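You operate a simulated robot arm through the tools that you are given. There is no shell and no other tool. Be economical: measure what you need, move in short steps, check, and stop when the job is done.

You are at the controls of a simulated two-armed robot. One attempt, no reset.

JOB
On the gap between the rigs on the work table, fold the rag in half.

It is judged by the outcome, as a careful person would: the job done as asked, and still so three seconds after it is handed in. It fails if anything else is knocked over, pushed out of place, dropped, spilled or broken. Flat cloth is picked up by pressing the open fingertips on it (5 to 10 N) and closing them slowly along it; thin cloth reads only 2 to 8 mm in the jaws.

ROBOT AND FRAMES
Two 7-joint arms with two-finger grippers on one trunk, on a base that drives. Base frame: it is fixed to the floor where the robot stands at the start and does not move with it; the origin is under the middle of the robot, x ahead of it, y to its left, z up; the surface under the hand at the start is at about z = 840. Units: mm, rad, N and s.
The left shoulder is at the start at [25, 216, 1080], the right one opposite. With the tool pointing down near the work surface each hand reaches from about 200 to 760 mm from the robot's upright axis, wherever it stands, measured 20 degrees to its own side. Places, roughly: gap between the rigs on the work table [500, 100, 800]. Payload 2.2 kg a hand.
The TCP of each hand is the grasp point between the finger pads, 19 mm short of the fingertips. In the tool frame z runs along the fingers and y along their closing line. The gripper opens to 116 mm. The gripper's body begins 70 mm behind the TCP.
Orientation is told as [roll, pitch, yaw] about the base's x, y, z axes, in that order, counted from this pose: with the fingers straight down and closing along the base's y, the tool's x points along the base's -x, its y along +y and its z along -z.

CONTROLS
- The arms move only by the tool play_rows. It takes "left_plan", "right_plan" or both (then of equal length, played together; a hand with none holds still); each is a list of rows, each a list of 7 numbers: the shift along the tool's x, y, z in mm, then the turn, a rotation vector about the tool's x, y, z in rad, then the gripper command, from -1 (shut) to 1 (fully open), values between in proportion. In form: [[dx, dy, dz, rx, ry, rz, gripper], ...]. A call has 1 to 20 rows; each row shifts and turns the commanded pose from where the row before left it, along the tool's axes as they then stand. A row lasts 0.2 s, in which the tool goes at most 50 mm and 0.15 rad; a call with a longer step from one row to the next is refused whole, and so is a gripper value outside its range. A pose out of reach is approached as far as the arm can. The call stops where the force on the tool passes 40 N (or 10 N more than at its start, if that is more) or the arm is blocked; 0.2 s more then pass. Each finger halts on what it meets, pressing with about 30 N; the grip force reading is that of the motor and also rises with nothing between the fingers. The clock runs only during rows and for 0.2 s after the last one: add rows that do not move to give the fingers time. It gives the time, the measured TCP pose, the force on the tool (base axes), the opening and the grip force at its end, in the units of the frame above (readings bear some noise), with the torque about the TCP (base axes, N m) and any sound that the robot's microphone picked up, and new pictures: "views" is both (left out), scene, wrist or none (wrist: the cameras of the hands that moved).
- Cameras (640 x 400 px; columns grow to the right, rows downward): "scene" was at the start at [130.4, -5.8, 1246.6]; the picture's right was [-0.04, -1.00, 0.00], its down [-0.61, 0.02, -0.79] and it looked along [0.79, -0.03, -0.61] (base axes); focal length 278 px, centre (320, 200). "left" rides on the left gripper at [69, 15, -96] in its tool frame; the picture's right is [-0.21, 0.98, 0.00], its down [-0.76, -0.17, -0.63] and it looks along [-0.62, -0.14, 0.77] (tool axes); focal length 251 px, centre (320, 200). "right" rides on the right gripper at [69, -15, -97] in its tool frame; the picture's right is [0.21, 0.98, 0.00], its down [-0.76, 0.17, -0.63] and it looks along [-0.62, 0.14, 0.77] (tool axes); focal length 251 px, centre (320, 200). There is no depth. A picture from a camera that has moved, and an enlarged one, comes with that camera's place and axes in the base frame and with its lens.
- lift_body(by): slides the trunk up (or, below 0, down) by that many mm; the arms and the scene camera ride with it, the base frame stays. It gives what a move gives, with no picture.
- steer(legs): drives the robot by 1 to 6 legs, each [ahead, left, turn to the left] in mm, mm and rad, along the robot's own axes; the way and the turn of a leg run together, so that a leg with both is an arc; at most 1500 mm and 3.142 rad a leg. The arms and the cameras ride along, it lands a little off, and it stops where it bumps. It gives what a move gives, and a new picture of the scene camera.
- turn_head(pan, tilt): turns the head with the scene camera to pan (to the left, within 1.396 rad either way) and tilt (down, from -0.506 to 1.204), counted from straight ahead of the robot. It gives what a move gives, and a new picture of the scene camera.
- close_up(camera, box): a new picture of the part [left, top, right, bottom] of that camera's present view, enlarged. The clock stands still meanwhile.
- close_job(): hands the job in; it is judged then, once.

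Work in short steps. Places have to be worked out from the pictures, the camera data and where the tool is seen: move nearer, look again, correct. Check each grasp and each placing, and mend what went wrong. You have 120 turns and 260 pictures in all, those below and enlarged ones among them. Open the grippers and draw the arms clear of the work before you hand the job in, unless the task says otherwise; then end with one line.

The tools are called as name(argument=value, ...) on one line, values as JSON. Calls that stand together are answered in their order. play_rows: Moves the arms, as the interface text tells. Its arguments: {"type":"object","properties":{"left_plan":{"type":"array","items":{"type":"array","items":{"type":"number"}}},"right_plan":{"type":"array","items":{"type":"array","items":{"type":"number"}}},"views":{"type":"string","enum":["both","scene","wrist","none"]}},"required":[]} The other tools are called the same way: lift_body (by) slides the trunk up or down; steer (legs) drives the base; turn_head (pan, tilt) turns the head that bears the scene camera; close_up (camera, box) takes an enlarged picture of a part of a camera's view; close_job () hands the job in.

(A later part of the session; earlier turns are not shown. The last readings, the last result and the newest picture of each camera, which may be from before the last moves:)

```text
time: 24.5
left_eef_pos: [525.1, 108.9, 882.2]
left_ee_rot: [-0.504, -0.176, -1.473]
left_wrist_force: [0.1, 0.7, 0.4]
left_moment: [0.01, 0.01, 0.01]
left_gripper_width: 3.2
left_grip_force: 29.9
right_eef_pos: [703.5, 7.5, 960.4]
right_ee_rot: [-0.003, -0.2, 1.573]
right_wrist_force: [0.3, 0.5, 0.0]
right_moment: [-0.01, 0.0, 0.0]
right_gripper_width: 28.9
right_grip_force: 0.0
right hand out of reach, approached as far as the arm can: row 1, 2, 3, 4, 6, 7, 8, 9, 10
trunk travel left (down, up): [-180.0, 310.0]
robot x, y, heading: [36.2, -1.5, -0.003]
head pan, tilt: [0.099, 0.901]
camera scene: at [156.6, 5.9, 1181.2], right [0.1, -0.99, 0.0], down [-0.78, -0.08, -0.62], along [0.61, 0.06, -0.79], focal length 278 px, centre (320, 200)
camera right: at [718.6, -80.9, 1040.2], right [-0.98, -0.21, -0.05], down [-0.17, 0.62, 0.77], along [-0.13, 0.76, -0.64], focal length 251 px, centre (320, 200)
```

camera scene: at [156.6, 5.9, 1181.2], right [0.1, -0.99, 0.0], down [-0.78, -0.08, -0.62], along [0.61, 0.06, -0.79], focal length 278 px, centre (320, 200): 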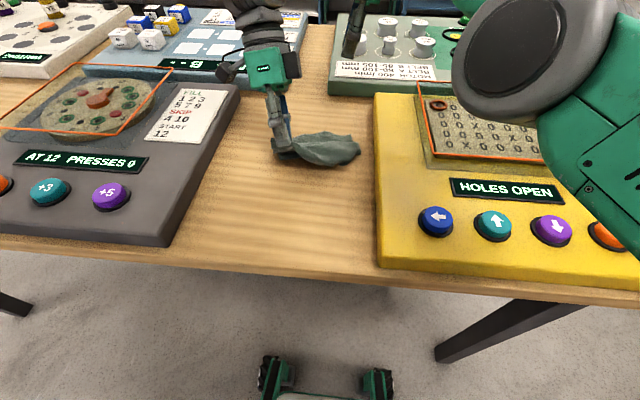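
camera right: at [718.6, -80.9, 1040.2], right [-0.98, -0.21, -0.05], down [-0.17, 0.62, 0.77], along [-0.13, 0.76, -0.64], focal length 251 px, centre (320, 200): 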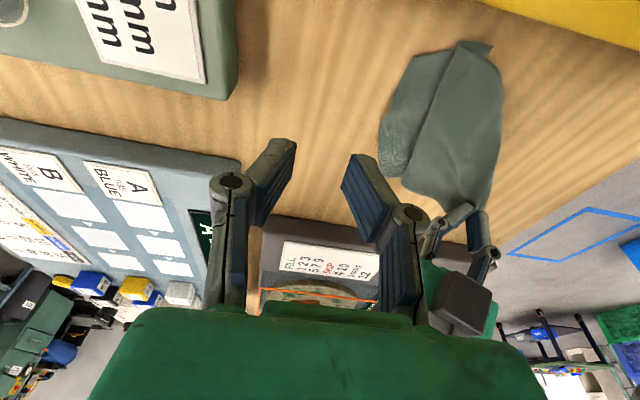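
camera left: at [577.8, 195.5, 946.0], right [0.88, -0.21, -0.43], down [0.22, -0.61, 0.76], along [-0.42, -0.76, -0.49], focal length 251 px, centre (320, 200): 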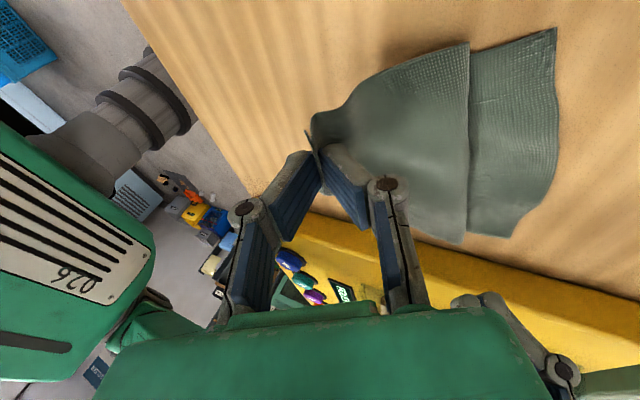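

The right arm is in an awkward elbow configuration. I'll move it outward and up toward its home region, clear of everything, and see whether it recovers.

play_rows(right_plan=[[17, 0, -16, 0, 0, 0, -0.5], [17, 0, -16, 0, 0, 0, -0.5], [17, 0, -16, 0, 0, 0, -0.5], [17, 0, -16, 0, 0, 0, -0.5], [17, 0, -16, 0, 0, 0, -0.5], [0, 0, 0, 0, 0, 0, -0.5]], views="scene")

```text
time: 25.9
left_eef_pos: [524.6, 107.6, 882.7]
left_ee_rot: [-0.504, -0.177, -1.474]
left_wrist_force: [-0.1, 0.2, 0.2]
left_moment: [0.02, -0.02, 0.01]
left_gripper_width: 3.6
left_grip_force: 29.9
right_eef_pos: [718.5, -89.2, 1022.7]
right_ee_rot: [-0.003, -0.199, 1.573]
right_wrist_force: [-0.2, 0.2, -0.2]
right_moment: [0.02, -0.01, 0.01]
right_gripper_width: 29.2
right_grip_force: 0.2
right hand out of reach, approached as far as the arm can: row 1, 2, 3
trunk travel left (down, up): [-180.0, 310.0]
robot x, y, heading: [36.6, 0.3, 0.004]
head pan, tilt: [0.099, 0.901]
camera scene: at [156.7, 5.1, 1181.2], right [0.1, -0.99, 0.0], down [-0.78, -0.08, -0.62], along [0.61, 0.06, -0.79], focal length 278 px, centre (320, 200)
```

scene: 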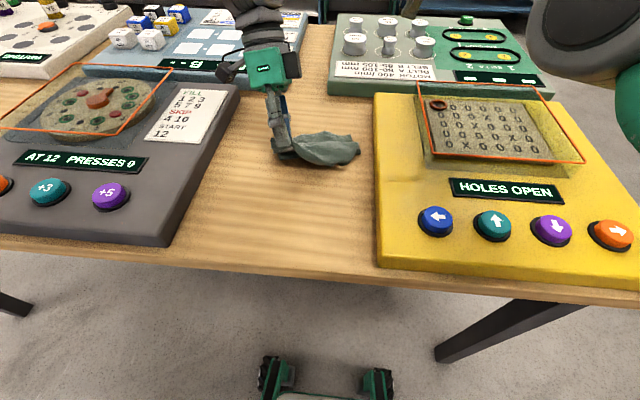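

It responds again; moving it back to near its home spot.

play_rows(right_plan=[[12.5, 30, -7.6, 0, 0, 0, -0.5], [12.5, 30, -7.6, 0, 0, 0, -0.5], [12.5, 30, -7.6, 0, 0, 0, -0.5], [12.5, 30, -7.6, 0, 0, 0, -0.5], [12.5, 30, -7.6, 0, 0, 0, -0.5], [12.5, 30, -7.6, 0, 0, 0, -0.5], [12.5, 30, -7.6, 0, 0, 0, -0.5], [12.5, 30, -7.6, 0, 0, 0, -0.5], [0, 0, 0, 0, 0, 0, -0.5]], views="scene")

```text
time: 27.9
left_eef_pos: [523.5, 108.1, 882.5]
left_ee_rot: [-0.501, -0.175, -1.472]
left_wrist_force: [0.1, -0.8, 0.4]
left_moment: [-0.02, 0.02, 0.0]
left_gripper_width: 3.2
left_grip_force: 30.4
right_eef_pos: [680.8, -132.1, 1142.0]
right_ee_rot: [-0.004, -0.201, 1.573]
right_wrist_force: [-0.4, 0.4, -0.1]
right_moment: [-0.01, 0.04, -0.01]
right_gripper_width: 29.1
right_grip_force: 0.0
right hand out of reach, approached as far as the arm can: row 1, 2, 3, 4, 5, 6, 7, 8
trunk travel left (down, up): [-180.0, 310.0]
robot x, y, heading: [36.2, 3.5, 0.0]
head pan, tilt: [0.099, 0.901]
camera scene: at [156.7, 4.9, 1181.2], right [0.1, -0.99, 0.0], down [-0.78, -0.08, -0.62], along [0.61, 0.06, -0.79], focal length 278 px, centre (320, 200)
```

scene: 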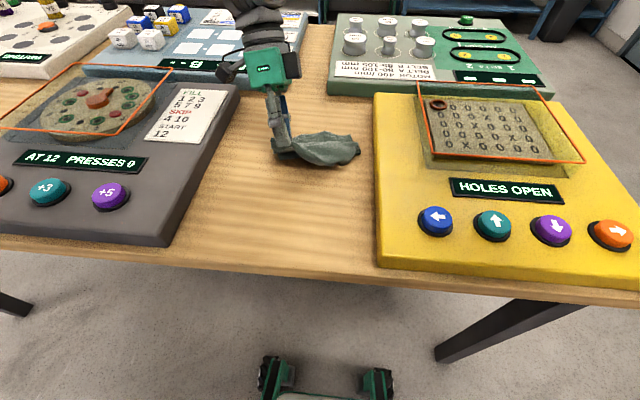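

A wrist joint is likely at its limit with this yaw. I'll untwist the right hand (tilt and yaw back to zero) up here in free space.

play_rows(right_plan=[[0, 0, 0, 0, 0.1, 0, -0.5], [0, 0, 0, 0, 0.1, 0, -0.5], [0, 0, 0, 0, 0, 0.1428, -0.5], [0, 0, 0, 0, 0, 0.1428, -0.5], [0, 0, 0, 0, 0, 0.1428, -0.5], [0, 0, 0, 0, 0, 0.1428, -0.5], [0, 0, 0, 0, 0, 0.1428, -0.5], [0, 0, 0, 0, 0, 0.1428, -0.5], [0, 0, 0, 0, 0, 0.1428, -0.5], [0, 0, 0, 0, 0, 0.1428, -0.5], [0, 0, 0, 0, 0, 0.1428, -0.5], [0, 0, 0, 0, 0, 0.1428, -0.5], [0, 0, 0, 0, 0, 0.1428, -0.5], [40, -10, 0, 0, 0, 0, -0.5], [40, -10, 0, 0, 0, 0, -0.5], [40, -10, 0, 0, 0, 0, -0.5], [40, -10, 0, 0, 0, 0, -0.5], [0, 0, 0, 0, 0, 0, -0.5]], views="both")

```text
time: 31.7
left_eef_pos: [526.7, 107.6, 881.6]
left_ee_rot: [-0.506, -0.177, -1.473]
left_wrist_force: [1.1, 0.0, 0.7]
left_moment: [0.02, 0.01, 0.0]
left_gripper_width: 3.6
left_grip_force: 30.2
right_eef_pos: [509.7, -169.8, 1140.0]
right_ee_rot: [0.0, -0.002, 0.001]
right_wrist_force: [0.1, -0.2, -0.2]
right_moment: [-0.03, 0.0, -0.01]
right_gripper_width: 29.1
right_grip_force: 0.1
right hand out of reach, approached as far as the arm can: row 1, 2
trunk travel left (down, up): [-180.0, 310.0]
robot x, y, heading: [38.7, 1.6, 0.001]
head pan, tilt: [0.099, 0.901]
camera scene: at [156.6, 4.8, 1181.1], right [0.1, -1.0, 0.0], down [-0.78, -0.08, -0.62], along [0.61, 0.06, -0.79], focal length 278 px, centre (320, 200)
camera right: at [440.0, -186.1, 1235.3], right [-0.22, 0.98, 0.0], down [0.75, 0.17, 0.64], along [0.62, 0.14, -0.77], focal length 251 px, centre (320, 200)
```

scene: 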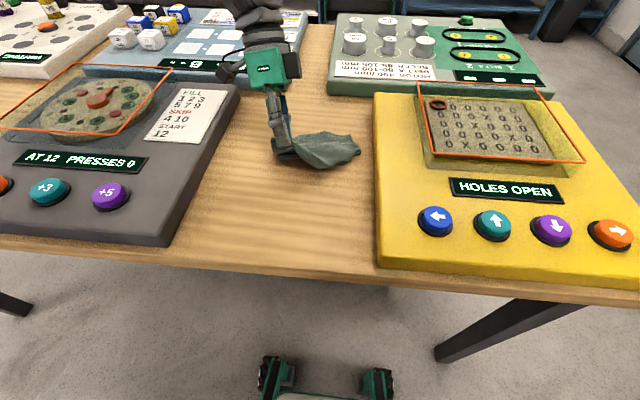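
right: 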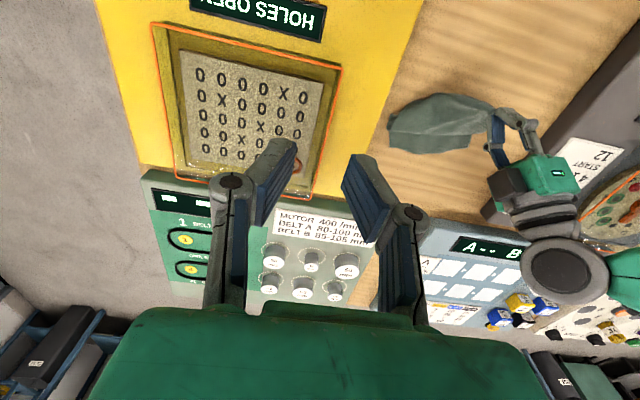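

Right hand is fine again. Now the left hand draws its corner back to unfold the rag flat: unpitch, move to x≈430 and down to just above the table.

play_rows(left_plan=[[0, 0, 0, -0.1225, 0, 0.025, -1], [0, 0, 0, -0.1225, 0, 0.025, -1], [0, 0, 0, -0.1225, 0, 0.025, -1], [0, 0, 0, -0.1225, 0, 0.025, -1], [1.7, -15.8, 8.2, 0, 0, 0, -1], [1.7, -15.8, 8.2, 0, 0, 0, -1], [1.7, -15.8, 8.2, 0, 0, 0, -1], [1.7, -15.8, 8.2, 0, 0, 0, -1], [1.7, -15.8, 8.2, 0, 0, 0, -1], [1.7, -15.8, 8.2, 0, 0, 0, -1], [0, 0, 0, 0, 0, 0, -1]])

```text
time: 34.1
left_eef_pos: [429.0, 108.2, 831.7]
left_ee_rot: [0.006, -0.2, -1.571]
left_wrist_force: [0.9, 0.2, 0.2]
left_moment: [0.01, 0.02, 0.01]
left_gripper_width: 3.0
left_grip_force: 28.9
right_eef_pos: [507.0, -169.5, 1141.2]
right_ee_rot: [0.001, -0.004, 0.001]
right_wrist_force: [0.2, -0.1, 0.6]
right_moment: [0.01, 0.0, 0.02]
right_gripper_width: 28.9
right_grip_force: 0.1
trunk travel left (down, up): [-180.0, 310.0]
robot x, y, heading: [34.2, -2.2, -0.002]
head pan, tilt: [0.099, 0.901]
camera scene: at [154.4, 4.8, 1181.4], right [0.1, -0.99, 0.0], down [-0.78, -0.08, -0.62], along [0.62, 0.06, -0.79], focal length 278 px, centre (320, 200)
camera left: at [445.4, 195.2, 912.2], right [0.98, -0.21, 0.05], down [-0.17, -0.62, 0.77], along [-0.13, -0.76, -0.64], focal length 251 px, centre (320, 200)
```

scene: 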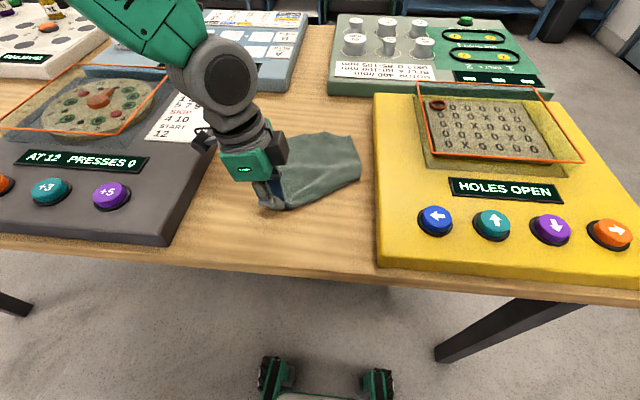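
left: 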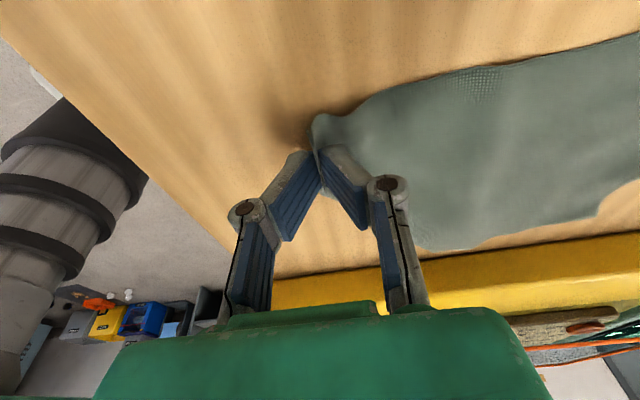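

The cloth is mostly flat, with the near-right corner shifted. I'll release the left corner and withdraw to see the whole rag.

play_rows(left_plan=[[1.6, 0, 7.8, 0, 0, 0, -1], [0, 0, 0, 0, 0, 0, -0.6], [0, 0, 0, 0, 0, 0, -0.6], [-6, 0, -29, 0, 0, 0, -0.6], [10, -10, -40, 0, 0, 0, -0.5], [30, 0, -30, 0, 0, 0, -0.5], [35, 0, -20, 0, 0, 0, -0.5], [0, 0, 0, 0, 0, 0, -0.5]])

close_up(camera="scene", box=[220, 110, 400, 222])

```text
time: 35.9
left_eef_pos: [418.6, 201.6, 927.0]
left_ee_rot: [0.006, -0.199, -1.57]
left_wrist_force: [-0.4, 0.1, 0.9]
left_moment: [0.01, 0.03, 0.04]
left_gripper_width: 29.2
left_grip_force: 0.1
right_eef_pos: [508.1, -168.7, 1141.1]
right_ee_rot: [0.0, -0.006, 0.0]
right_wrist_force: [0.5, 1.0, -0.2]
right_moment: [-0.01, 0.01, 0.02]
right_gripper_width: 28.9
right_grip_force: 0.1
trunk travel left (down, up): [-180.0, 310.0]
robot x, y, heading: [36.5, 0.6, -0.002]
head pan, tilt: [0.099, 0.901]
camera scene: at [154.2, 6.4, 1181.4], right [0.1, -0.99, 0.0], down [-0.78, -0.08, -0.62], along [0.62, 0.06, -0.79], focal length 278 px, centre (320, 200)
camera left: at [435.2, 288.5, 1008.0], right [0.98, -0.21, 0.05], down [-0.17, -0.62, 0.77], along [-0.13, -0.76, -0.64], focal length 251 px, centre (320, 200)
```

scene: 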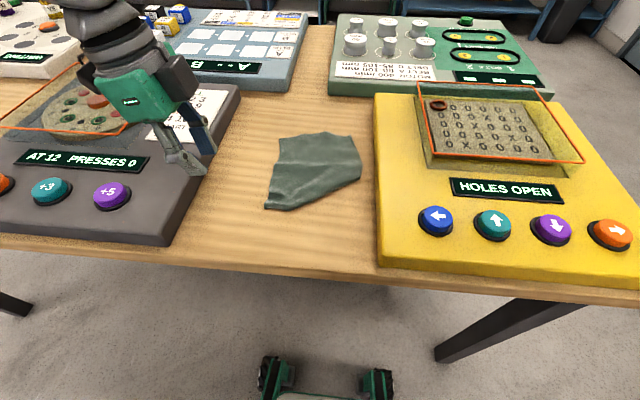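
left: 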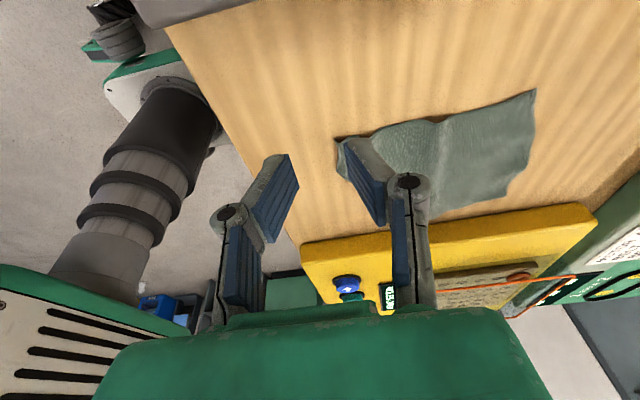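

```text
3.56 times, centred on (310, 166) of scene
camera zoom: at [154.2, 6.4, 1181.4], right [0.1, -0.99, 0.0], down [-0.78, -0.08, -0.62], along [0.62, 0.06, -0.79], focal length 988 px, centre (356, 321)
```

zoom: 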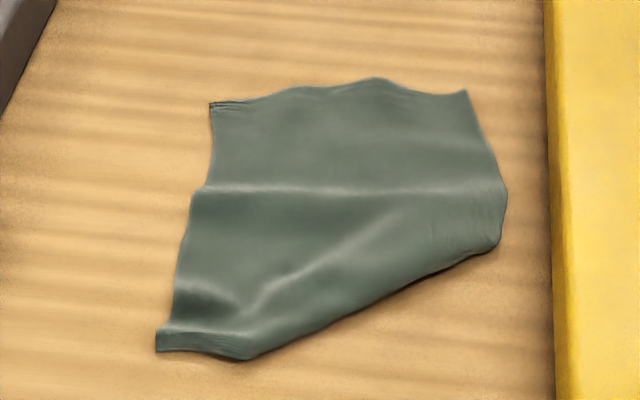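

The near-right corner is tucked under, but the far edge is intact at (605,135)–(633,−12). New plan: grip both far corners, lift the rag so it hangs open and the tuck falls out, then lay it and fold it back toward me, where the reach is easier. Moving both hands above the far corners.

play_rows(right_plan=[[0, 0, 0, 0, 0, -0.1428, -0.5], [0, 0, 0, 0, 0, -0.1428, -0.5], [0, 0, 0, 0, 0, -0.1428, -0.5], [0, 0, 0, 0, 0, -0.1428, -0.5], [0, 0, 0, 0, 0, -0.1428, -0.5], [0, 0, 0, 0, 0, -0.1428, -0.5], [0, 0, 0, 0, 0, -0.1428, -0.5], [0, 0, 0, 0, 0, -0.1428, -0.5], [0, 0, 0, 0, 0, -0.1428, -0.5], [0, 0, 0, 0, 0, -0.1428, -0.5], [0, 0, 0, 0, 0, -0.1428, -0.5], [0, 0, 0, 0, -0.1, 0, -0.5], [0, 0, 0, 0, -0.1, 0, -0.5], [-17.1, -16.1, 38.6, 0, 0, 0, -0.5], [-17.1, -16.1, 38.6, 0, 0, 0, -0.5], [-17.1, -16.1, 38.6, 0, 0, 0, -0.5], [-17.1, -16.1, 38.6, 0, 0, 0, -0.5], [-17.1, -16.1, 38.6, 0, 0, 0, -0.5], [-17.1, -16.1, 38.6, 0, 0, 0, -0.5], [-17.1, -16.1, 38.6, 0, 0, 0, -0.5]], left_plan=[[0, 0, 0, 0, 0, 0, -0.5], [0, 0, 0, 0, 0, 0, -0.5], [0, 0, 0, 0, 0, 0, -0.5], [0, 0, 0, 0, 0, 0, -0.5], [0, 0, 0, 0, 0, 0, -0.5], [0, 0, 0, 0, 0, 0, -0.5], [0, 0, 0, 0, 0, 0, -0.5], [0, 0, 0, 0, 0, 0, -0.5], [0, 0, 0, 0, 0, 0, -0.5], [0, 0, 0, 0, 0, 0, -0.5], [0, 0, 0, 0, 0, 0, -0.5], [0, 0, 0, 0, 0, 0, -0.5], [0, 0, 0, 0, 0, 0, -0.5], [-11, 25.6, 6.1, 0, 0, 0, -0.5], [-11, 25.6, 6.1, 0, 0, 0, -0.5], [-11, 25.6, 6.1, 0, 0, 0, -0.5], [-11, 25.6, 6.1, 0, 0, 0, -0.5], [-11, 25.6, 6.1, 0, 0, 0, -0.5], [-11, 25.6, 6.1, 0, 0, 0, -0.5], [-11, 25.6, 6.1, 0, 0, 0, -0.5]])

```text
time: 40.1
left_eef_pos: [601.1, 115.9, 899.0]
left_ee_rot: [0.004, -0.202, -1.571]
left_wrist_force: [0.2, -0.1, 0.2]
left_moment: [0.03, 0.03, -0.02]
left_gripper_width: 29.3
left_grip_force: 0.2
right_eef_pos: [623.4, 1.6, 895.1]
right_ee_rot: [-0.004, -0.2, 1.572]
right_wrist_force: [-0.1, -0.4, -0.7]
right_moment: [0.0, 0.03, 0.03]
right_gripper_width: 29.1
right_grip_force: 0.1
trunk travel left (down, up): [-180.0, 310.0]
robot x, y, heading: [33.0, 0.1, -0.002]
head pan, tilt: [0.099, 0.901]
camera scene: at [158.6, 6.1, 1180.9], right [0.1, -0.99, 0.0], down [-0.78, -0.08, -0.62], along [0.61, 0.06, -0.79], focal length 278 px, centre (320, 200)
camera right: at [639.1, -86.6, 975.7], right [-0.98, -0.21, -0.05], down [-0.17, 0.62, 0.77], along [-0.13, 0.76, -0.64], focal length 251 px, centre (320, 200)
camera left: at [618.1, 202.8, 979.7], right [0.98, -0.21, 0.05], down [-0.17, -0.61, 0.77], along [-0.13, -0.76, -0.64], focal length 251 px, centre (320, 200)
```

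scene: 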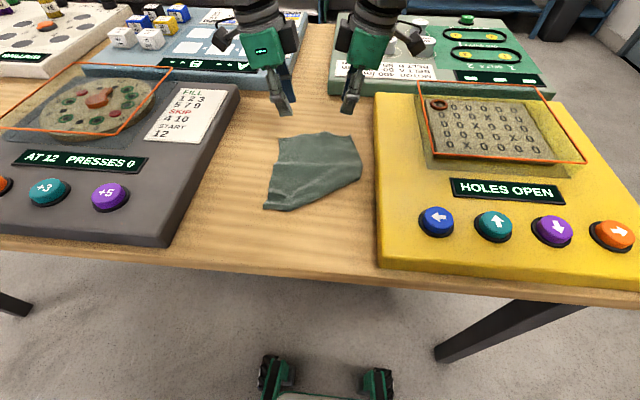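
right: 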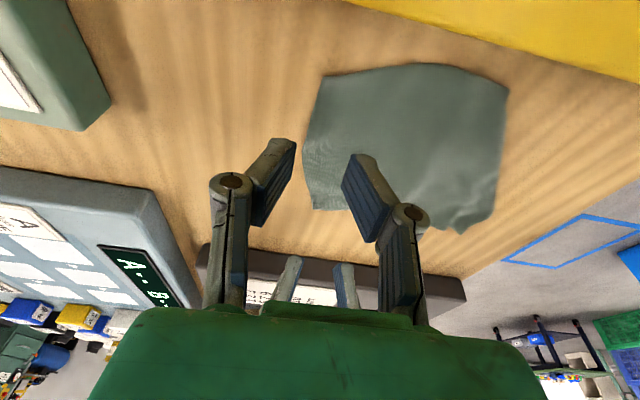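
left: 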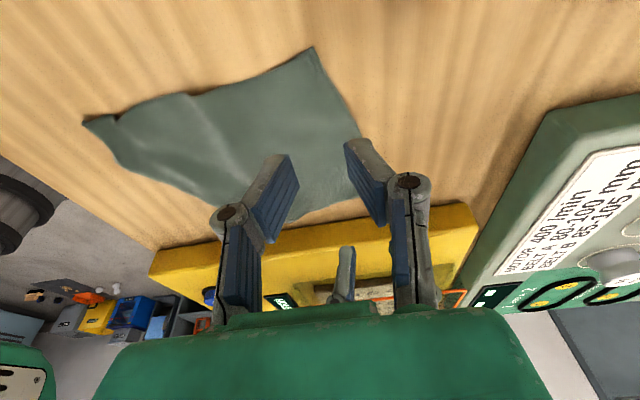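

The edge sits just inside each far finger as wanted (edge at x≈611 left, 631 right). Descending to a light press.

play_rows(left_plan=[[4, 0, 20, 0, 0, 0, -0.5], [4, 0, 20, 0, 0, 0, -0.5], [4, 0, 20, 0, 0, 0, -0.5], [1.6, 0, 8, 0, 0, 0, -0.5], [1, 0, 5, 0, 0, 0, -0.5], [0.5, 0, 2.5, 0, 0, 0, -0.5]], right_plan=[[4, 0, 20, 0, 0, 0, -0.5], [4, 0, 20, 0, 0, 0, -0.5], [4, 0, 19, 0, 0, 0, -0.5], [1.4, 0, 7, 0, 0, 0, -0.5], [0.8, 0, 4, 0, 0, 0, -0.5], [0.4, 0, 2, 0, 0, 0, -0.5]], views="wrist")

```text
time: 41.5
left_eef_pos: [598.6, 117.9, 825.3]
left_ee_rot: [0.006, -0.2, -1.572]
left_wrist_force: [0.4, 0.3, -0.6]
left_moment: [0.01, -0.01, 0.01]
left_gripper_width: 29.1
left_grip_force: 0.2
right_eef_pos: [623.5, 2.6, 825.9]
right_ee_rot: [-0.005, -0.2, 1.572]
right_wrist_force: [0.6, 0.6, 0.5]
right_moment: [-0.01, 0.04, 0.0]
right_gripper_width: 29.2
right_grip_force: 0.0
trunk travel left (down, up): [-180.0, 310.0]
robot x, y, heading: [34.9, -3.8, 0.005]
head pan, tilt: [0.099, 0.901]
camera right: at [638.4, -86.2, 905.9], right [-0.98, -0.21, -0.05], down [-0.17, 0.62, 0.77], along [-0.13, 0.76, -0.64], focal length 251 px, centre (320, 200)
camera left: at [615.2, 203.7, 906.1], right [0.98, -0.21, 0.05], down [-0.17, -0.62, 0.77], along [-0.13, -0.76, -0.64], focal length 251 px, centre (320, 200)
```

right: 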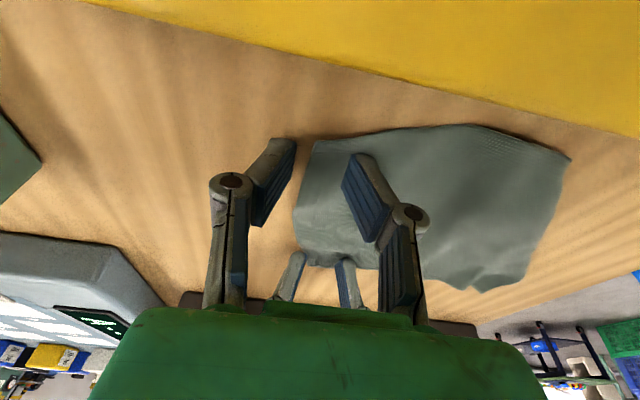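
left: 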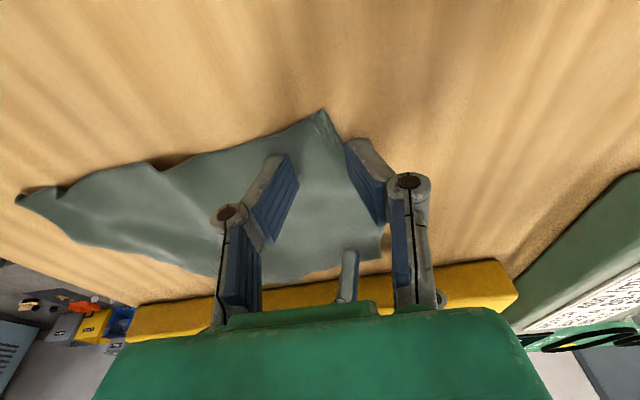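

Positions look right. Pressing the last ~5 mm.

play_rows(left_plan=[[0.5, 0, 2.5, 0, 0, 0, -0.5], [0.3, 0, 1.5, 0, 0, 0, -0.5], [0.2, 0, 1, 0, 0, 0, -0.5]], right_plan=[[0.5, 0, 2.5, 0, 0, 0, -0.5], [0.3, 0, 1.5, 0, 0, 0, -0.5], [0.2, 0, 1, 0, 0, 0, -0.5]], views="none")

```text
time: 42.3
left_eef_pos: [597.8, 116.2, 821.1]
left_ee_rot: [0.01, -0.202, -1.57]
left_wrist_force: [0.7, 0.0, 7.6]
left_moment: [0.07, 0.0, 0.04]
left_gripper_width: 25.7
left_grip_force: 0.1
right_eef_pos: [623.2, 1.7, 823.3]
right_ee_rot: [-0.008, -0.2, 1.572]
right_wrist_force: [-1.7, 0.1, 9.7]
right_moment: [-0.03, 0.27, -0.03]
right_gripper_width: 31.8
right_grip_force: 1.1
trunk travel left (down, up): [-180.0, 310.0]
robot x, y, heading: [39.0, -0.3, -0.004]
head pan, tilt: [0.099, 0.901]
```

Contact of 8–10 N on both. Closing slowly.

play_rows(left_plan=[[0, 0, 0, 0, 0, 0, -0.55], [0, 0, 0, 0, 0, 0, -0.6], [0, 0, 0, 0, 0, 0, -0.65], [0, 0, 0, 0, 0, 0, -0.7], [0, 0, 0, 0, 0, 0, -0.75], [0, 0, 0, 0, 0, 0, -0.8], [0, 0, 0, 0, 0, 0, -0.85], [0, 0, 0, 0, 0, 0, -0.9], [0, 0, 0, 0, 0, 0, -0.95], [0, 0, 0, 0, 0, 0, -1], [0, 0, 0, 0, 0, 0, -1], [0, 0, 0, 0, 0, 0, -1]], right_plan=[[0, 0, 0, 0, 0, 0, -0.55], [0, 0, 0, 0, 0, 0, -0.6], [0, 0, 0, 0, 0, 0, -0.65], [0, 0, 0, 0, 0, 0, -0.7], [0, 0, 0, 0, 0, 0, -0.75], [0, 0, 0, 0, 0, 0, -0.8], [0, 0, 0, 0, 0, 0, -0.85], [0, 0, 0, 0, 0, 0, -0.9], [0, 0, 0, 0, 0, 0, -0.95], [0, 0, 0, 0, 0, 0, -1], [0, 0, 0, 0, 0, 0, -1], [0, 0, 0, 0, 0, 0, -1]], views="wrist")

```text
time: 44.9
left_eef_pos: [598.2, 115.2, 821.2]
left_ee_rot: [0.01, -0.201, -1.57]
left_wrist_force: [3.1, 0.7, 14.1]
left_moment: [0.1, 0.06, -0.03]
left_gripper_width: 4.9
left_grip_force: 29.9
right_eef_pos: [623.0, 2.1, 821.9]
right_ee_rot: [-0.008, -0.198, 1.571]
right_wrist_force: [0.6, -1.2, 6.4]
right_moment: [-0.07, 0.08, 0.07]
right_gripper_width: 4.3
right_grip_force: 30.4
trunk travel left (down, up): [-180.0, 310.0]
robot x, y, heading: [39.3, 0.2, -0.002]
head pan, tilt: [0.099, 0.901]
camera right: at [638.2, -86.2, 902.3], right [-0.98, -0.21, -0.05], down [-0.17, 0.62, 0.77], along [-0.13, 0.76, -0.64], focal length 251 px, centre (320, 200)
camera left: at [614.5, 203.0, 901.9], right [0.98, -0.21, 0.05], down [-0.17, -0.62, 0.77], along [-0.13, -0.76, -0.64], focal length 251 px, centre (320, 200)
```

right: 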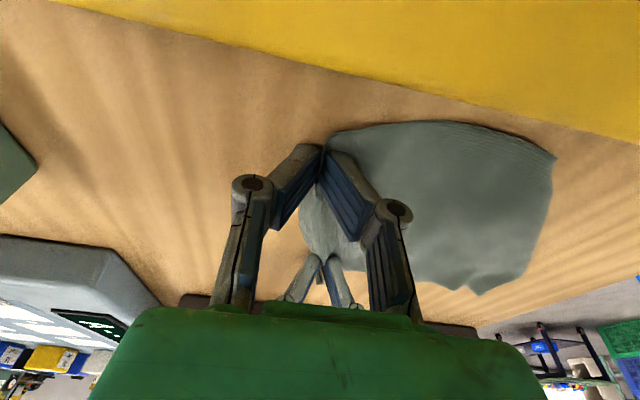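
left: 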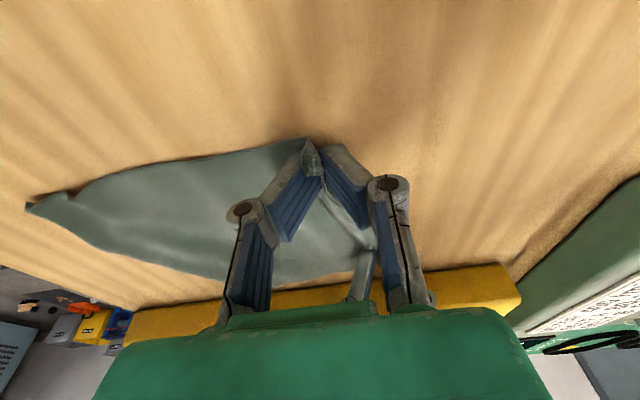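

Both corners gripped (4.9, 4.3 mm). I'll raise the trunk 210 mm so the rag hangs open.

lift_body(by=210)

turn_head(pan=0.1, tilt=0.9)

play_rows(left_plan=[[0, 0, 0, 0, 0, 0, -1], [0, 0, 0, 0, 0, 0, -1]], right_plan=[[0, 0, 0, 0, 0, 0, -1], [0, 0, 0, 0, 0, 0, -1]])

```text
time: 47.2
left_eef_pos: [598.2, 115.7, 1029.3]
left_ee_rot: [0.005, -0.201, -1.57]
left_wrist_force: [0.0, 0.1, 0.1]
left_moment: [-0.02, 0.02, 0.0]
left_gripper_width: 3.8
left_grip_force: 29.6
right_eef_pos: [625.0, 1.9, 1030.0]
right_ee_rot: [-0.005, -0.2, 1.574]
right_wrist_force: [-0.1, -0.4, -1.5]
right_moment: [-0.02, -0.01, -0.02]
right_gripper_width: 4.0
right_grip_force: 31.3
trunk travel left (down, up): [-390.0, 100.0]
robot x, y, heading: [36.6, -1.8, 0.003]
head pan, tilt: [0.099, 0.901]
```

```text
time: 47.8
left_eef_pos: [598.5, 116.0, 1030.8]
left_ee_rot: [0.005, -0.2, -1.57]
left_wrist_force: [-0.5, 0.4, -0.4]
left_moment: [0.0, 0.0, 0.0]
left_gripper_width: 3.5
left_grip_force: 30.2
right_eef_pos: [623.8, 3.3, 1032.1]
right_ee_rot: [-0.005, -0.199, 1.571]
right_wrist_force: [-0.4, 0.2, -0.7]
right_moment: [0.06, -0.01, -0.02]
right_gripper_width: 3.0
right_grip_force: 26.0
trunk travel left (down, up): [-390.0, 100.0]
robot x, y, heading: [37.5, -1.4, -0.0]
head pan, tilt: [0.099, 0.901]
camera scene: at [157.4, 5.7, 1391.2], right [0.1, -0.99, 0.0], down [-0.78, -0.08, -0.62], along [0.61, 0.06, -0.79], focal length 278 px, centre (320, 200)
```

scene: 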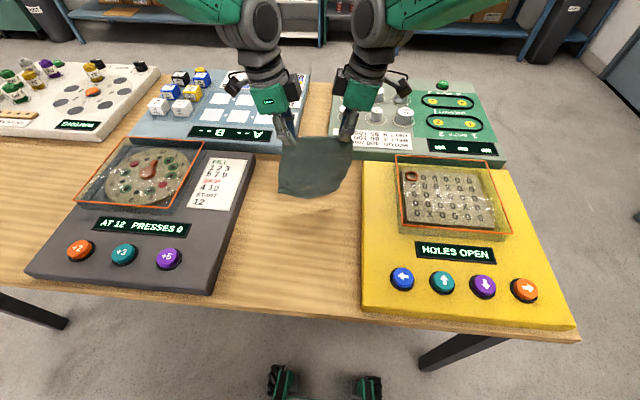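

```text
time: 48.4
left_eef_pos: [599.1, 116.4, 1030.4]
left_ee_rot: [0.005, -0.203, -1.571]
left_wrist_force: [0.6, 0.1, -0.1]
left_moment: [-0.01, 0.02, 0.02]
left_gripper_width: 3.6
left_grip_force: 30.3
right_eef_pos: [624.1, 2.4, 1030.1]
right_ee_rot: [-0.005, -0.201, 1.572]
right_wrist_force: [0.8, -0.2, 1.5]
right_moment: [0.0, 0.03, -0.02]
right_gripper_width: 3.0
right_grip_force: 27.0
trunk travel left (down, up): [-390.0, 100.0]
robot x, y, heading: [34.4, -1.9, 0.001]
head pan, tilt: [0.099, 0.901]
camera scene: at [157.3, 5.7, 1391.2], right [0.1, -0.99, 0.0], down [-0.78, -0.08, -0.62], along [0.61, 0.06, -0.79], focal length 278 px, centre (320, 200)
camera right: at [639.5, -85.7, 1111.2], right [-0.98, -0.21, -0.05], down [-0.17, 0.62, 0.77], along [-0.13, 0.76, -0.64], focal length 251 px, centre (320, 200)
camera left: at [615.6, 203.4, 1110.6], right [0.98, -0.21, 0.05], down [-0.17, -0.62, 0.77], along [-0.13, -0.76, -0.64], focal length 251 px, centre (320, 200)
```

scene: 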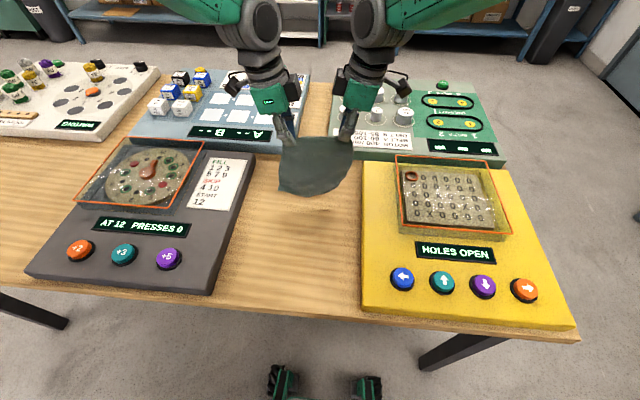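
right: 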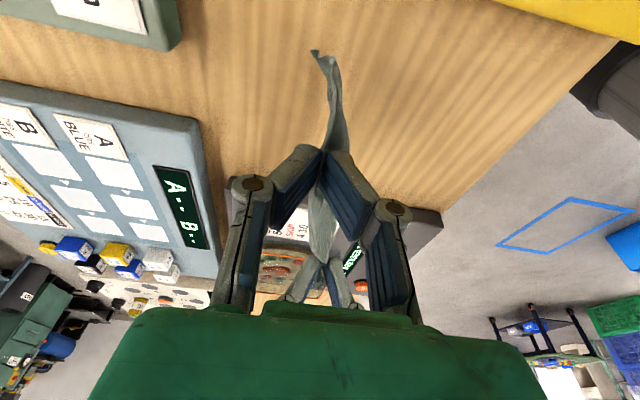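
left: 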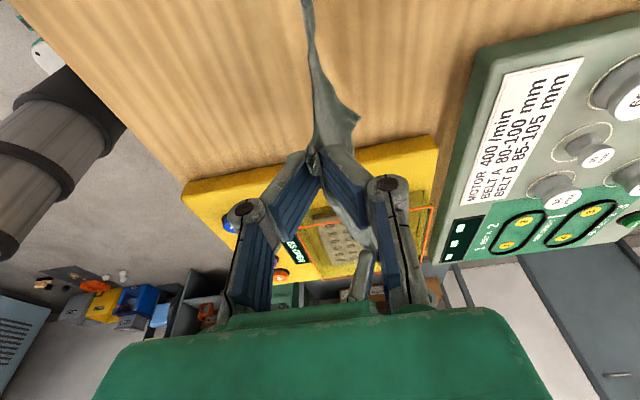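

It hangs; checking whether the tucked corner dropped out.

close_up(camera="scene", box=[240, 120, 390, 214])

close_up(camera="right", box=[260, 30, 400, 118])

```text
4.26 times, centred on (315, 167) of scene
camera zoom: at [157.3, 5.7, 1391.2], right [0.1, -0.99, 0.0], down [-0.78, -0.08, -0.62], along [0.61, 0.06, -0.79], focal length 1183 px, centre (341, 340)
```

zoom: 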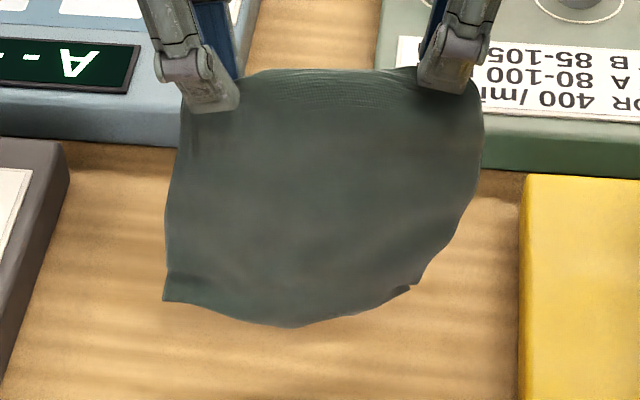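

```text
4.55 times, centred on (330, 74) of right
camera zoom: at [639.5, -85.7, 1111.2], right [-0.98, -0.21, -0.05], down [-0.17, 0.62, 0.77], along [-0.13, 0.76, -0.64], focal length 1143 px, centre (274, 773)
```

zoom: 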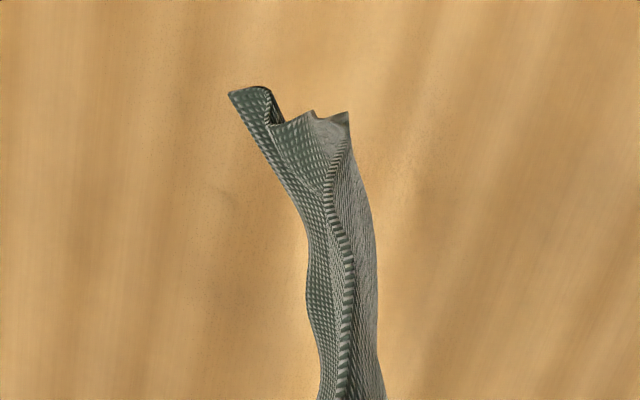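

The corner has dropped, only curling slightly toward the far side. I'll move the hands back, then touch down and drag forward so the near edge trails out flat behind.

play_rows(left_plan=[[0, -15, 0, 0, 0, 0, -1], [0, -20, 0, 0, 0, 0, -1], [0, -20, 0, 0, 0, 0, -1], [0, -20, 0, 0, 0, 0, -1], [0, -20, 0, 0, 0, 0, -1], [0, -20, 0, 0, 0, 0, -1], [0, -15, 0, 0, 0, 0, -1], [0, -10, 0, 0, 0, 0, -1], [0, 0, 0, 0, 0, 0, -1], [0, 0, 0, 0, 0, 0, -1], [0, 0, 0, 0, 0, 0, -1]], right_plan=[[0, 15, 0, 0, 0, 0, -1], [0, 20, 0, 0, 0, 0, -1], [0, 20, 0, 0, 0, 0, -1], [0, 20, 0, 0, 0, 0, -1], [0, 20, 0, 0, 0, 0, -1], [0, 20, 0, 0, 0, 0, -1], [0, 15, 0, 0, 0, 0, -1], [0, 10, 0, 0, 0, 0, -1], [0, 0, 0, 0, 0, 0, -1], [0, 0, 0, 0, 0, 0, -1], [0, 0, 0, 0, 0, 0, -1]], views="scene")

```text
time: 50.8
left_eef_pos: [460.2, 115.6, 1031.0]
left_ee_rot: [0.005, -0.201, -1.57]
left_wrist_force: [-1.0, -0.6, -0.4]
left_moment: [0.0, 0.07, 0.0]
left_gripper_width: 3.7
left_grip_force: 30.2
right_eef_pos: [484.2, 2.9, 1030.2]
right_ee_rot: [-0.006, -0.198, 1.574]
right_wrist_force: [-0.4, -0.3, 0.6]
right_moment: [-0.02, -0.06, 0.0]
right_gripper_width: 2.6
right_grip_force: 29.1
trunk travel left (down, up): [-390.0, 100.0]
robot x, y, heading: [39.2, 3.4, -0.003]
head pan, tilt: [0.099, 0.901]
camera scene: at [155.7, 5.7, 1391.4], right [0.1, -0.99, 0.0], down [-0.78, -0.08, -0.62], along [0.61, 0.06, -0.79], focal length 278 px, centre (320, 200)
```

scene: 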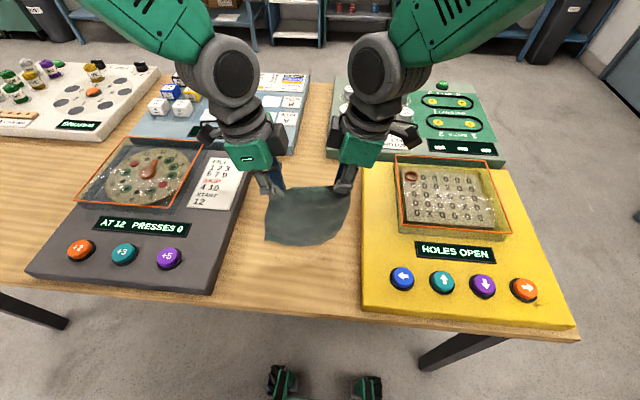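

I'll bring both hands further back to x≈400 and level with each other (squaring the rag), then lower until the near edge touches.

play_rows(left_plan=[[0, -15, 0, 0, 0, 0, -1], [0, -15, 0, 0, 0, 0, -1], [0, -15, 0, 0, 0, 0, -1], [0, -15, 0, 0, 0, 0, -1], [0, 0, 0, 0, 0, 0, -1], [0, 0, 0, 0, 0, 0, -1], [3, 0, 14.7, 0, 0, 0, -1], [3, 0, 14.7, 0, 0, 0, -1], [0, 0, 0, 0, 0, 0, -1]], right_plan=[[0, 21, 0, 0, 0, 0, -1], [0, 21, 0, 0, 0, 0, -1], [0, 21, 0, 0, 0, 0, -1], [0, 21, 0, 0, 0, 0, -1], [0, 0, 0, 0, 0, 0, -1], [0, 0, 0, 0, 0, 0, -1], [3, 0, 14.7, 0, 0, 0, -1], [3, 0, 14.7, 0, 0, 0, -1], [0, 0, 0, 0, 0, 0, -1]])

```text
time: 52.8
left_eef_pos: [397.0, 115.5, 998.5]
left_ee_rot: [0.006, -0.201, -1.57]
left_wrist_force: [-0.7, -0.3, -0.8]
left_moment: [-0.02, 0.0, 0.0]
left_gripper_width: 3.9
left_grip_force: 29.8
right_eef_pos: [398.6, 2.7, 999.6]
right_ee_rot: [-0.007, -0.2, 1.572]
right_wrist_force: [0.0, 0.4, -0.4]
right_moment: [0.01, -0.04, -0.01]
right_gripper_width: 3.8
right_grip_force: 29.9
trunk travel left (down, up): [-390.0, 100.0]
robot x, y, heading: [37.5, 1.7, -0.0]
head pan, tilt: [0.099, 0.901]
camera scene: at [154.3, 5.8, 1391.5], right [0.1, -0.99, 0.0], down [-0.78, -0.08, -0.62], along [0.62, 0.06, -0.79], focal length 278 px, centre (320, 200)
camera right: at [414.6, -86.3, 1079.9], right [-0.98, -0.21, -0.05], down [-0.17, 0.62, 0.77], along [-0.13, 0.76, -0.64], focal length 251 px, centre (320, 200)
camera left: at [414.1, 203.2, 1080.0], right [0.98, -0.21, 0.05], down [-0.17, -0.62, 0.77], along [-0.13, -0.76, -0.64], focal length 251 px, centre (320, 200)
```

scene: 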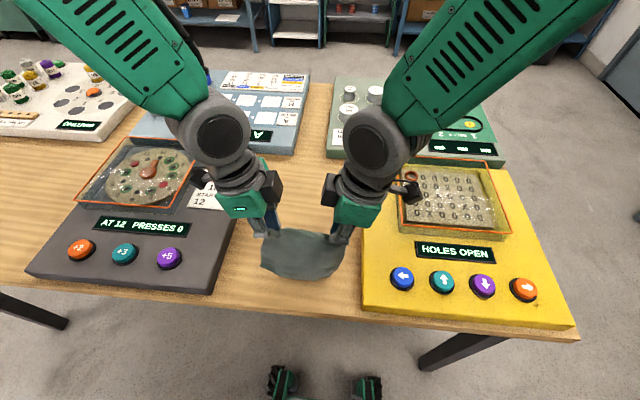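
right: 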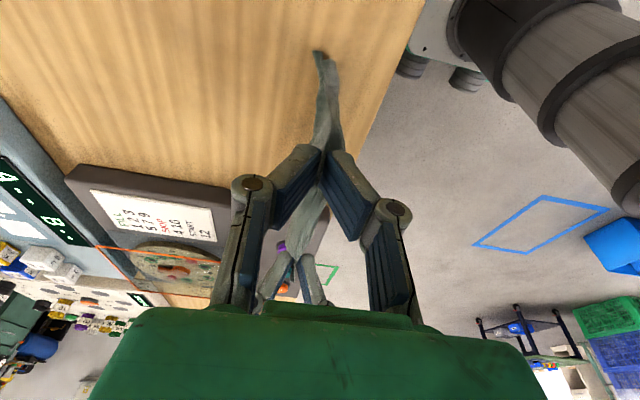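
left: 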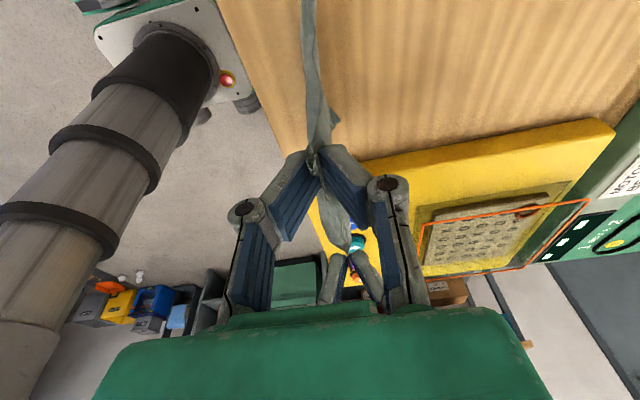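

The near edge is just at the table (x≈407). Now lay it down: drag slightly forward, then move forward and down so it lies flat behind the hands.

play_rows(left_plan=[[0.5, 20, 2.5, 0, 0, 0, -1], [0.5, 20, 2.5, 0, 0, 0, -1], [2.65, 20, 13, 0, 0, 0, -1], [2.65, 20, 13, 0, 0, 0, -1], [2.65, 20, 13, 0, 0, 0, -1], [3.65, 20, 18, 0, 0, 0, -1], [3.65, 20, 18, 0, 0, 0, -1], [3.65, 20, 18, 0, 0, 0, -1], [3.3, 13.3, 16.3, 0, 0, 0, -1], [3.3, 13.3, 16.3, 0, 0, 0, -1], [0, 0, 0, 0, 0, 0, -1]], right_plan=[[0.5, -20, 2.5, 0, 0, 0, -1], [0.5, -20, 2.5, 0, 0, 0, -1], [2.65, -20, 13, 0, 0, 0, -1], [2.65, -20, 13, 0, 0, 0, -1], [2.65, -20, 13, 0, 0, 0, -1], [3.65, -20, 18, 0, 0, 0, -1], [3.65, -20, 18, 0, 0, 0, -1], [3.65, -20, 18, 0, 0, 0, -1], [3.3, -13.3, 16.3, 0, 0, 0, -1], [3.3, -13.3, 16.3, 0, 0, 0, -1], [0, 0, 0, 0, 0, 0, -1]])

```text
time: 55.2
left_eef_pos: [584.5, 116.1, 867.1]
left_ee_rot: [0.006, -0.199, -1.571]
left_wrist_force: [-0.2, -0.8, -0.2]
left_moment: [-0.01, 0.02, 0.0]
left_gripper_width: 3.8
left_grip_force: 29.8
right_eef_pos: [585.6, 4.3, 868.0]
right_ee_rot: [-0.006, -0.198, 1.573]
right_wrist_force: [0.7, -0.8, 0.5]
right_moment: [-0.03, -0.07, 0.02]
right_gripper_width: 2.4
right_grip_force: 26.1
trunk travel left (down, up): [-390.0, 100.0]
robot x, y, heading: [36.9, 0.1, -0.0]
head pan, tilt: [0.099, 0.901]
camera scene: at [156.6, 5.8, 1391.4], right [0.1, -0.99, 0.0], down [-0.78, -0.08, -0.62], along [0.61, 0.06, -0.79], focal length 278 px, centre (320, 200)
camera right: at [601.6, -83.5, 948.6], right [-0.98, -0.21, -0.05], down [-0.17, 0.62, 0.77], along [-0.13, 0.76, -0.64], focal length 251 px, centre (320, 200)
camera left: at [600.6, 204.2, 948.8], right [0.98, -0.21, 0.05], down [-0.17, -0.61, 0.77], along [-0.13, -0.76, -0.64], focal length 251 px, centre (320, 200)
```

scene: 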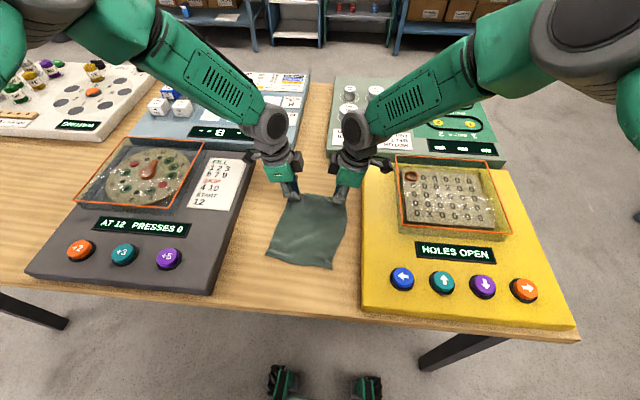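
right: 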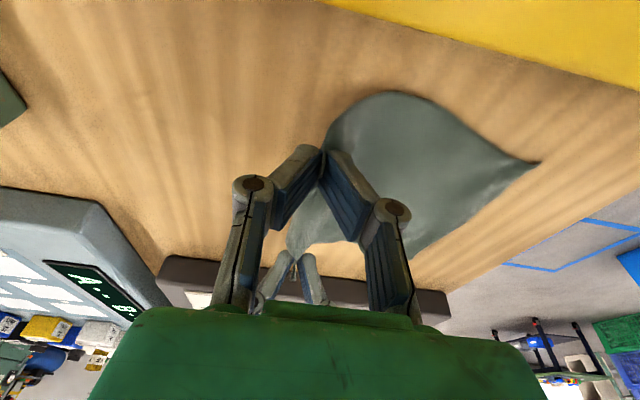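
left: 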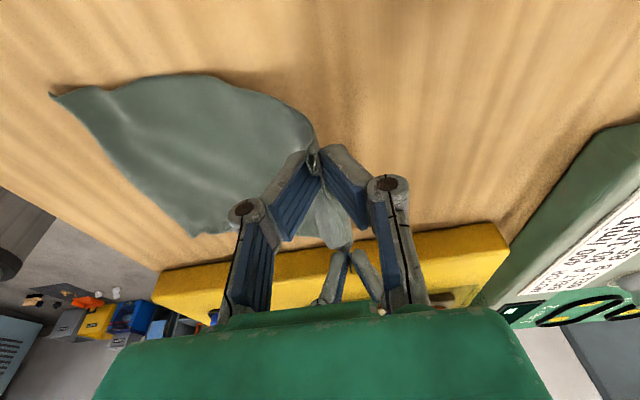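

The rag now lies flat and open, with near corners at ≈(440,162) and (422,6), and I still hold the far edge. Now I'll swing the held edge back toward me on an arc about the mid-line (radius ≈80), first half.

play_rows(left_plan=[[-0.6, -7.2, -9.5, 0, 0, 0, -1], [-0.6, -7.3, -9.6, 0, 0, 0, -1], [0.5, -9.5, -4.2, 0, 0, 0, -1], [0.5, -9.5, -4.2, 0, 0, 0, -1], [1, -10, -1.7, 0, 0, 0, -1], [1, -10, -1.8, 0, 0, 0, -1], [1.6, -10, 1.2, 0, 0, 0, -1], [1.6, -10, 1.2, 0, 0, 0, -1], [2.1, -9.5, 3.6, 0, 0, 0, -1], [2.1, -9.5, 3.7, 0, 0, 0, -1], [0, 0, 0, 0, 0, 0, -1]], right_plan=[[-2.7, 6.3, -7.1, 0, 0, 0, -1], [-2.8, 6.3, -7.1, 0, 0, 0, -1], [-2.5, 10, -6.1, 0, 0, 0, -1], [-2.6, 10, -6.1, 0, 0, 0, -1], [-1.9, 12.5, -2.9, 0, 0, 0, -1], [-1.9, 12.5, -2.9, 0, 0, 0, -1], [-1.2, 12, 0.5, 0, 0, 0, -1], [-1.2, 12, 0.5, 0, 0, 0, -1], [-0.5, 11, 3.9, 0, 0, 0, -1], [-0.5, 11, 4, 0, 0, 0, -1], [0, 0, 0, 0, 0, 0, -1]])

```text
time: 57.6
left_eef_pos: [494.6, 128.2, 885.2]
left_ee_rot: [0.006, -0.2, -1.571]
left_wrist_force: [-0.5, -0.4, -0.1]
left_moment: [-0.06, 0.03, -0.01]
left_gripper_width: 3.7
left_grip_force: 29.7
right_eef_pos: [484.6, 14.0, 892.4]
right_ee_rot: [-0.006, -0.199, 1.574]
right_wrist_force: [-0.4, 0.5, 0.2]
right_moment: [0.02, 0.02, 0.01]
right_gripper_width: 3.7
right_grip_force: 34.0
trunk travel left (down, up): [-390.0, 100.0]
robot x, y, heading: [34.5, -1.8, -0.001]
head pan, tilt: [0.099, 0.901]
camera scene: at [156.8, 5.9, 1391.3], right [0.1, -0.99, 0.0], down [-0.78, -0.08, -0.62], along [0.61, 0.06, -0.79], focal length 278 px, centre (320, 200)
camera right: at [499.2, -73.7, 972.6], right [-0.98, -0.21, -0.05], down [-0.17, 0.62, 0.77], along [-0.13, 0.76, -0.64], focal length 251 px, centre (320, 200)
camera left: at [510.2, 215.3, 965.4], right [0.98, -0.21, 0.05], down [-0.17, -0.62, 0.77], along [-0.13, -0.76, -0.64], focal length 251 px, centre (320, 200)
```

scene: 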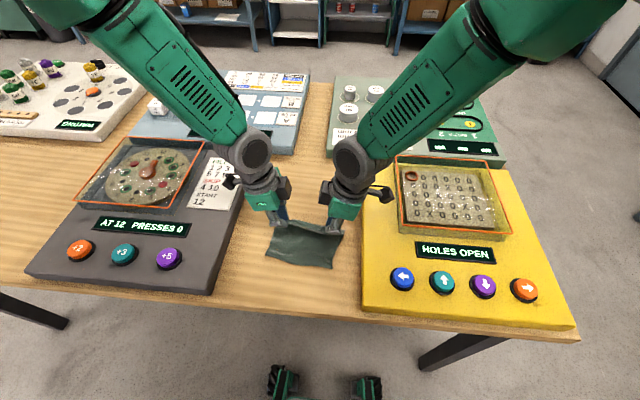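
right: 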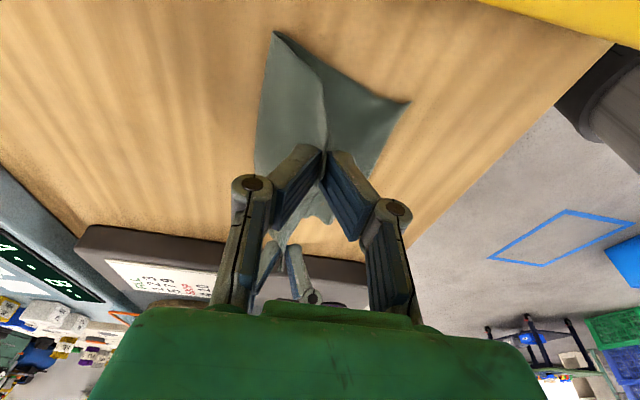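
left: 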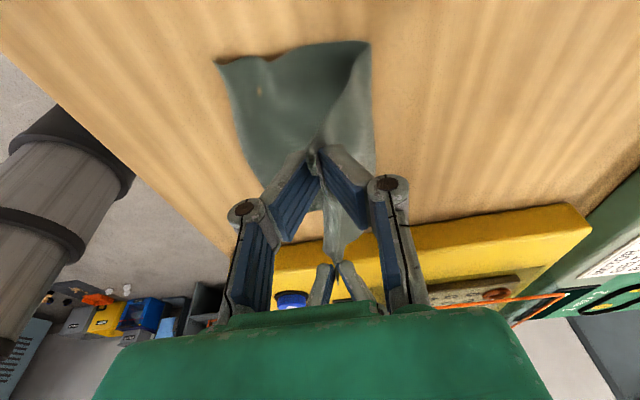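

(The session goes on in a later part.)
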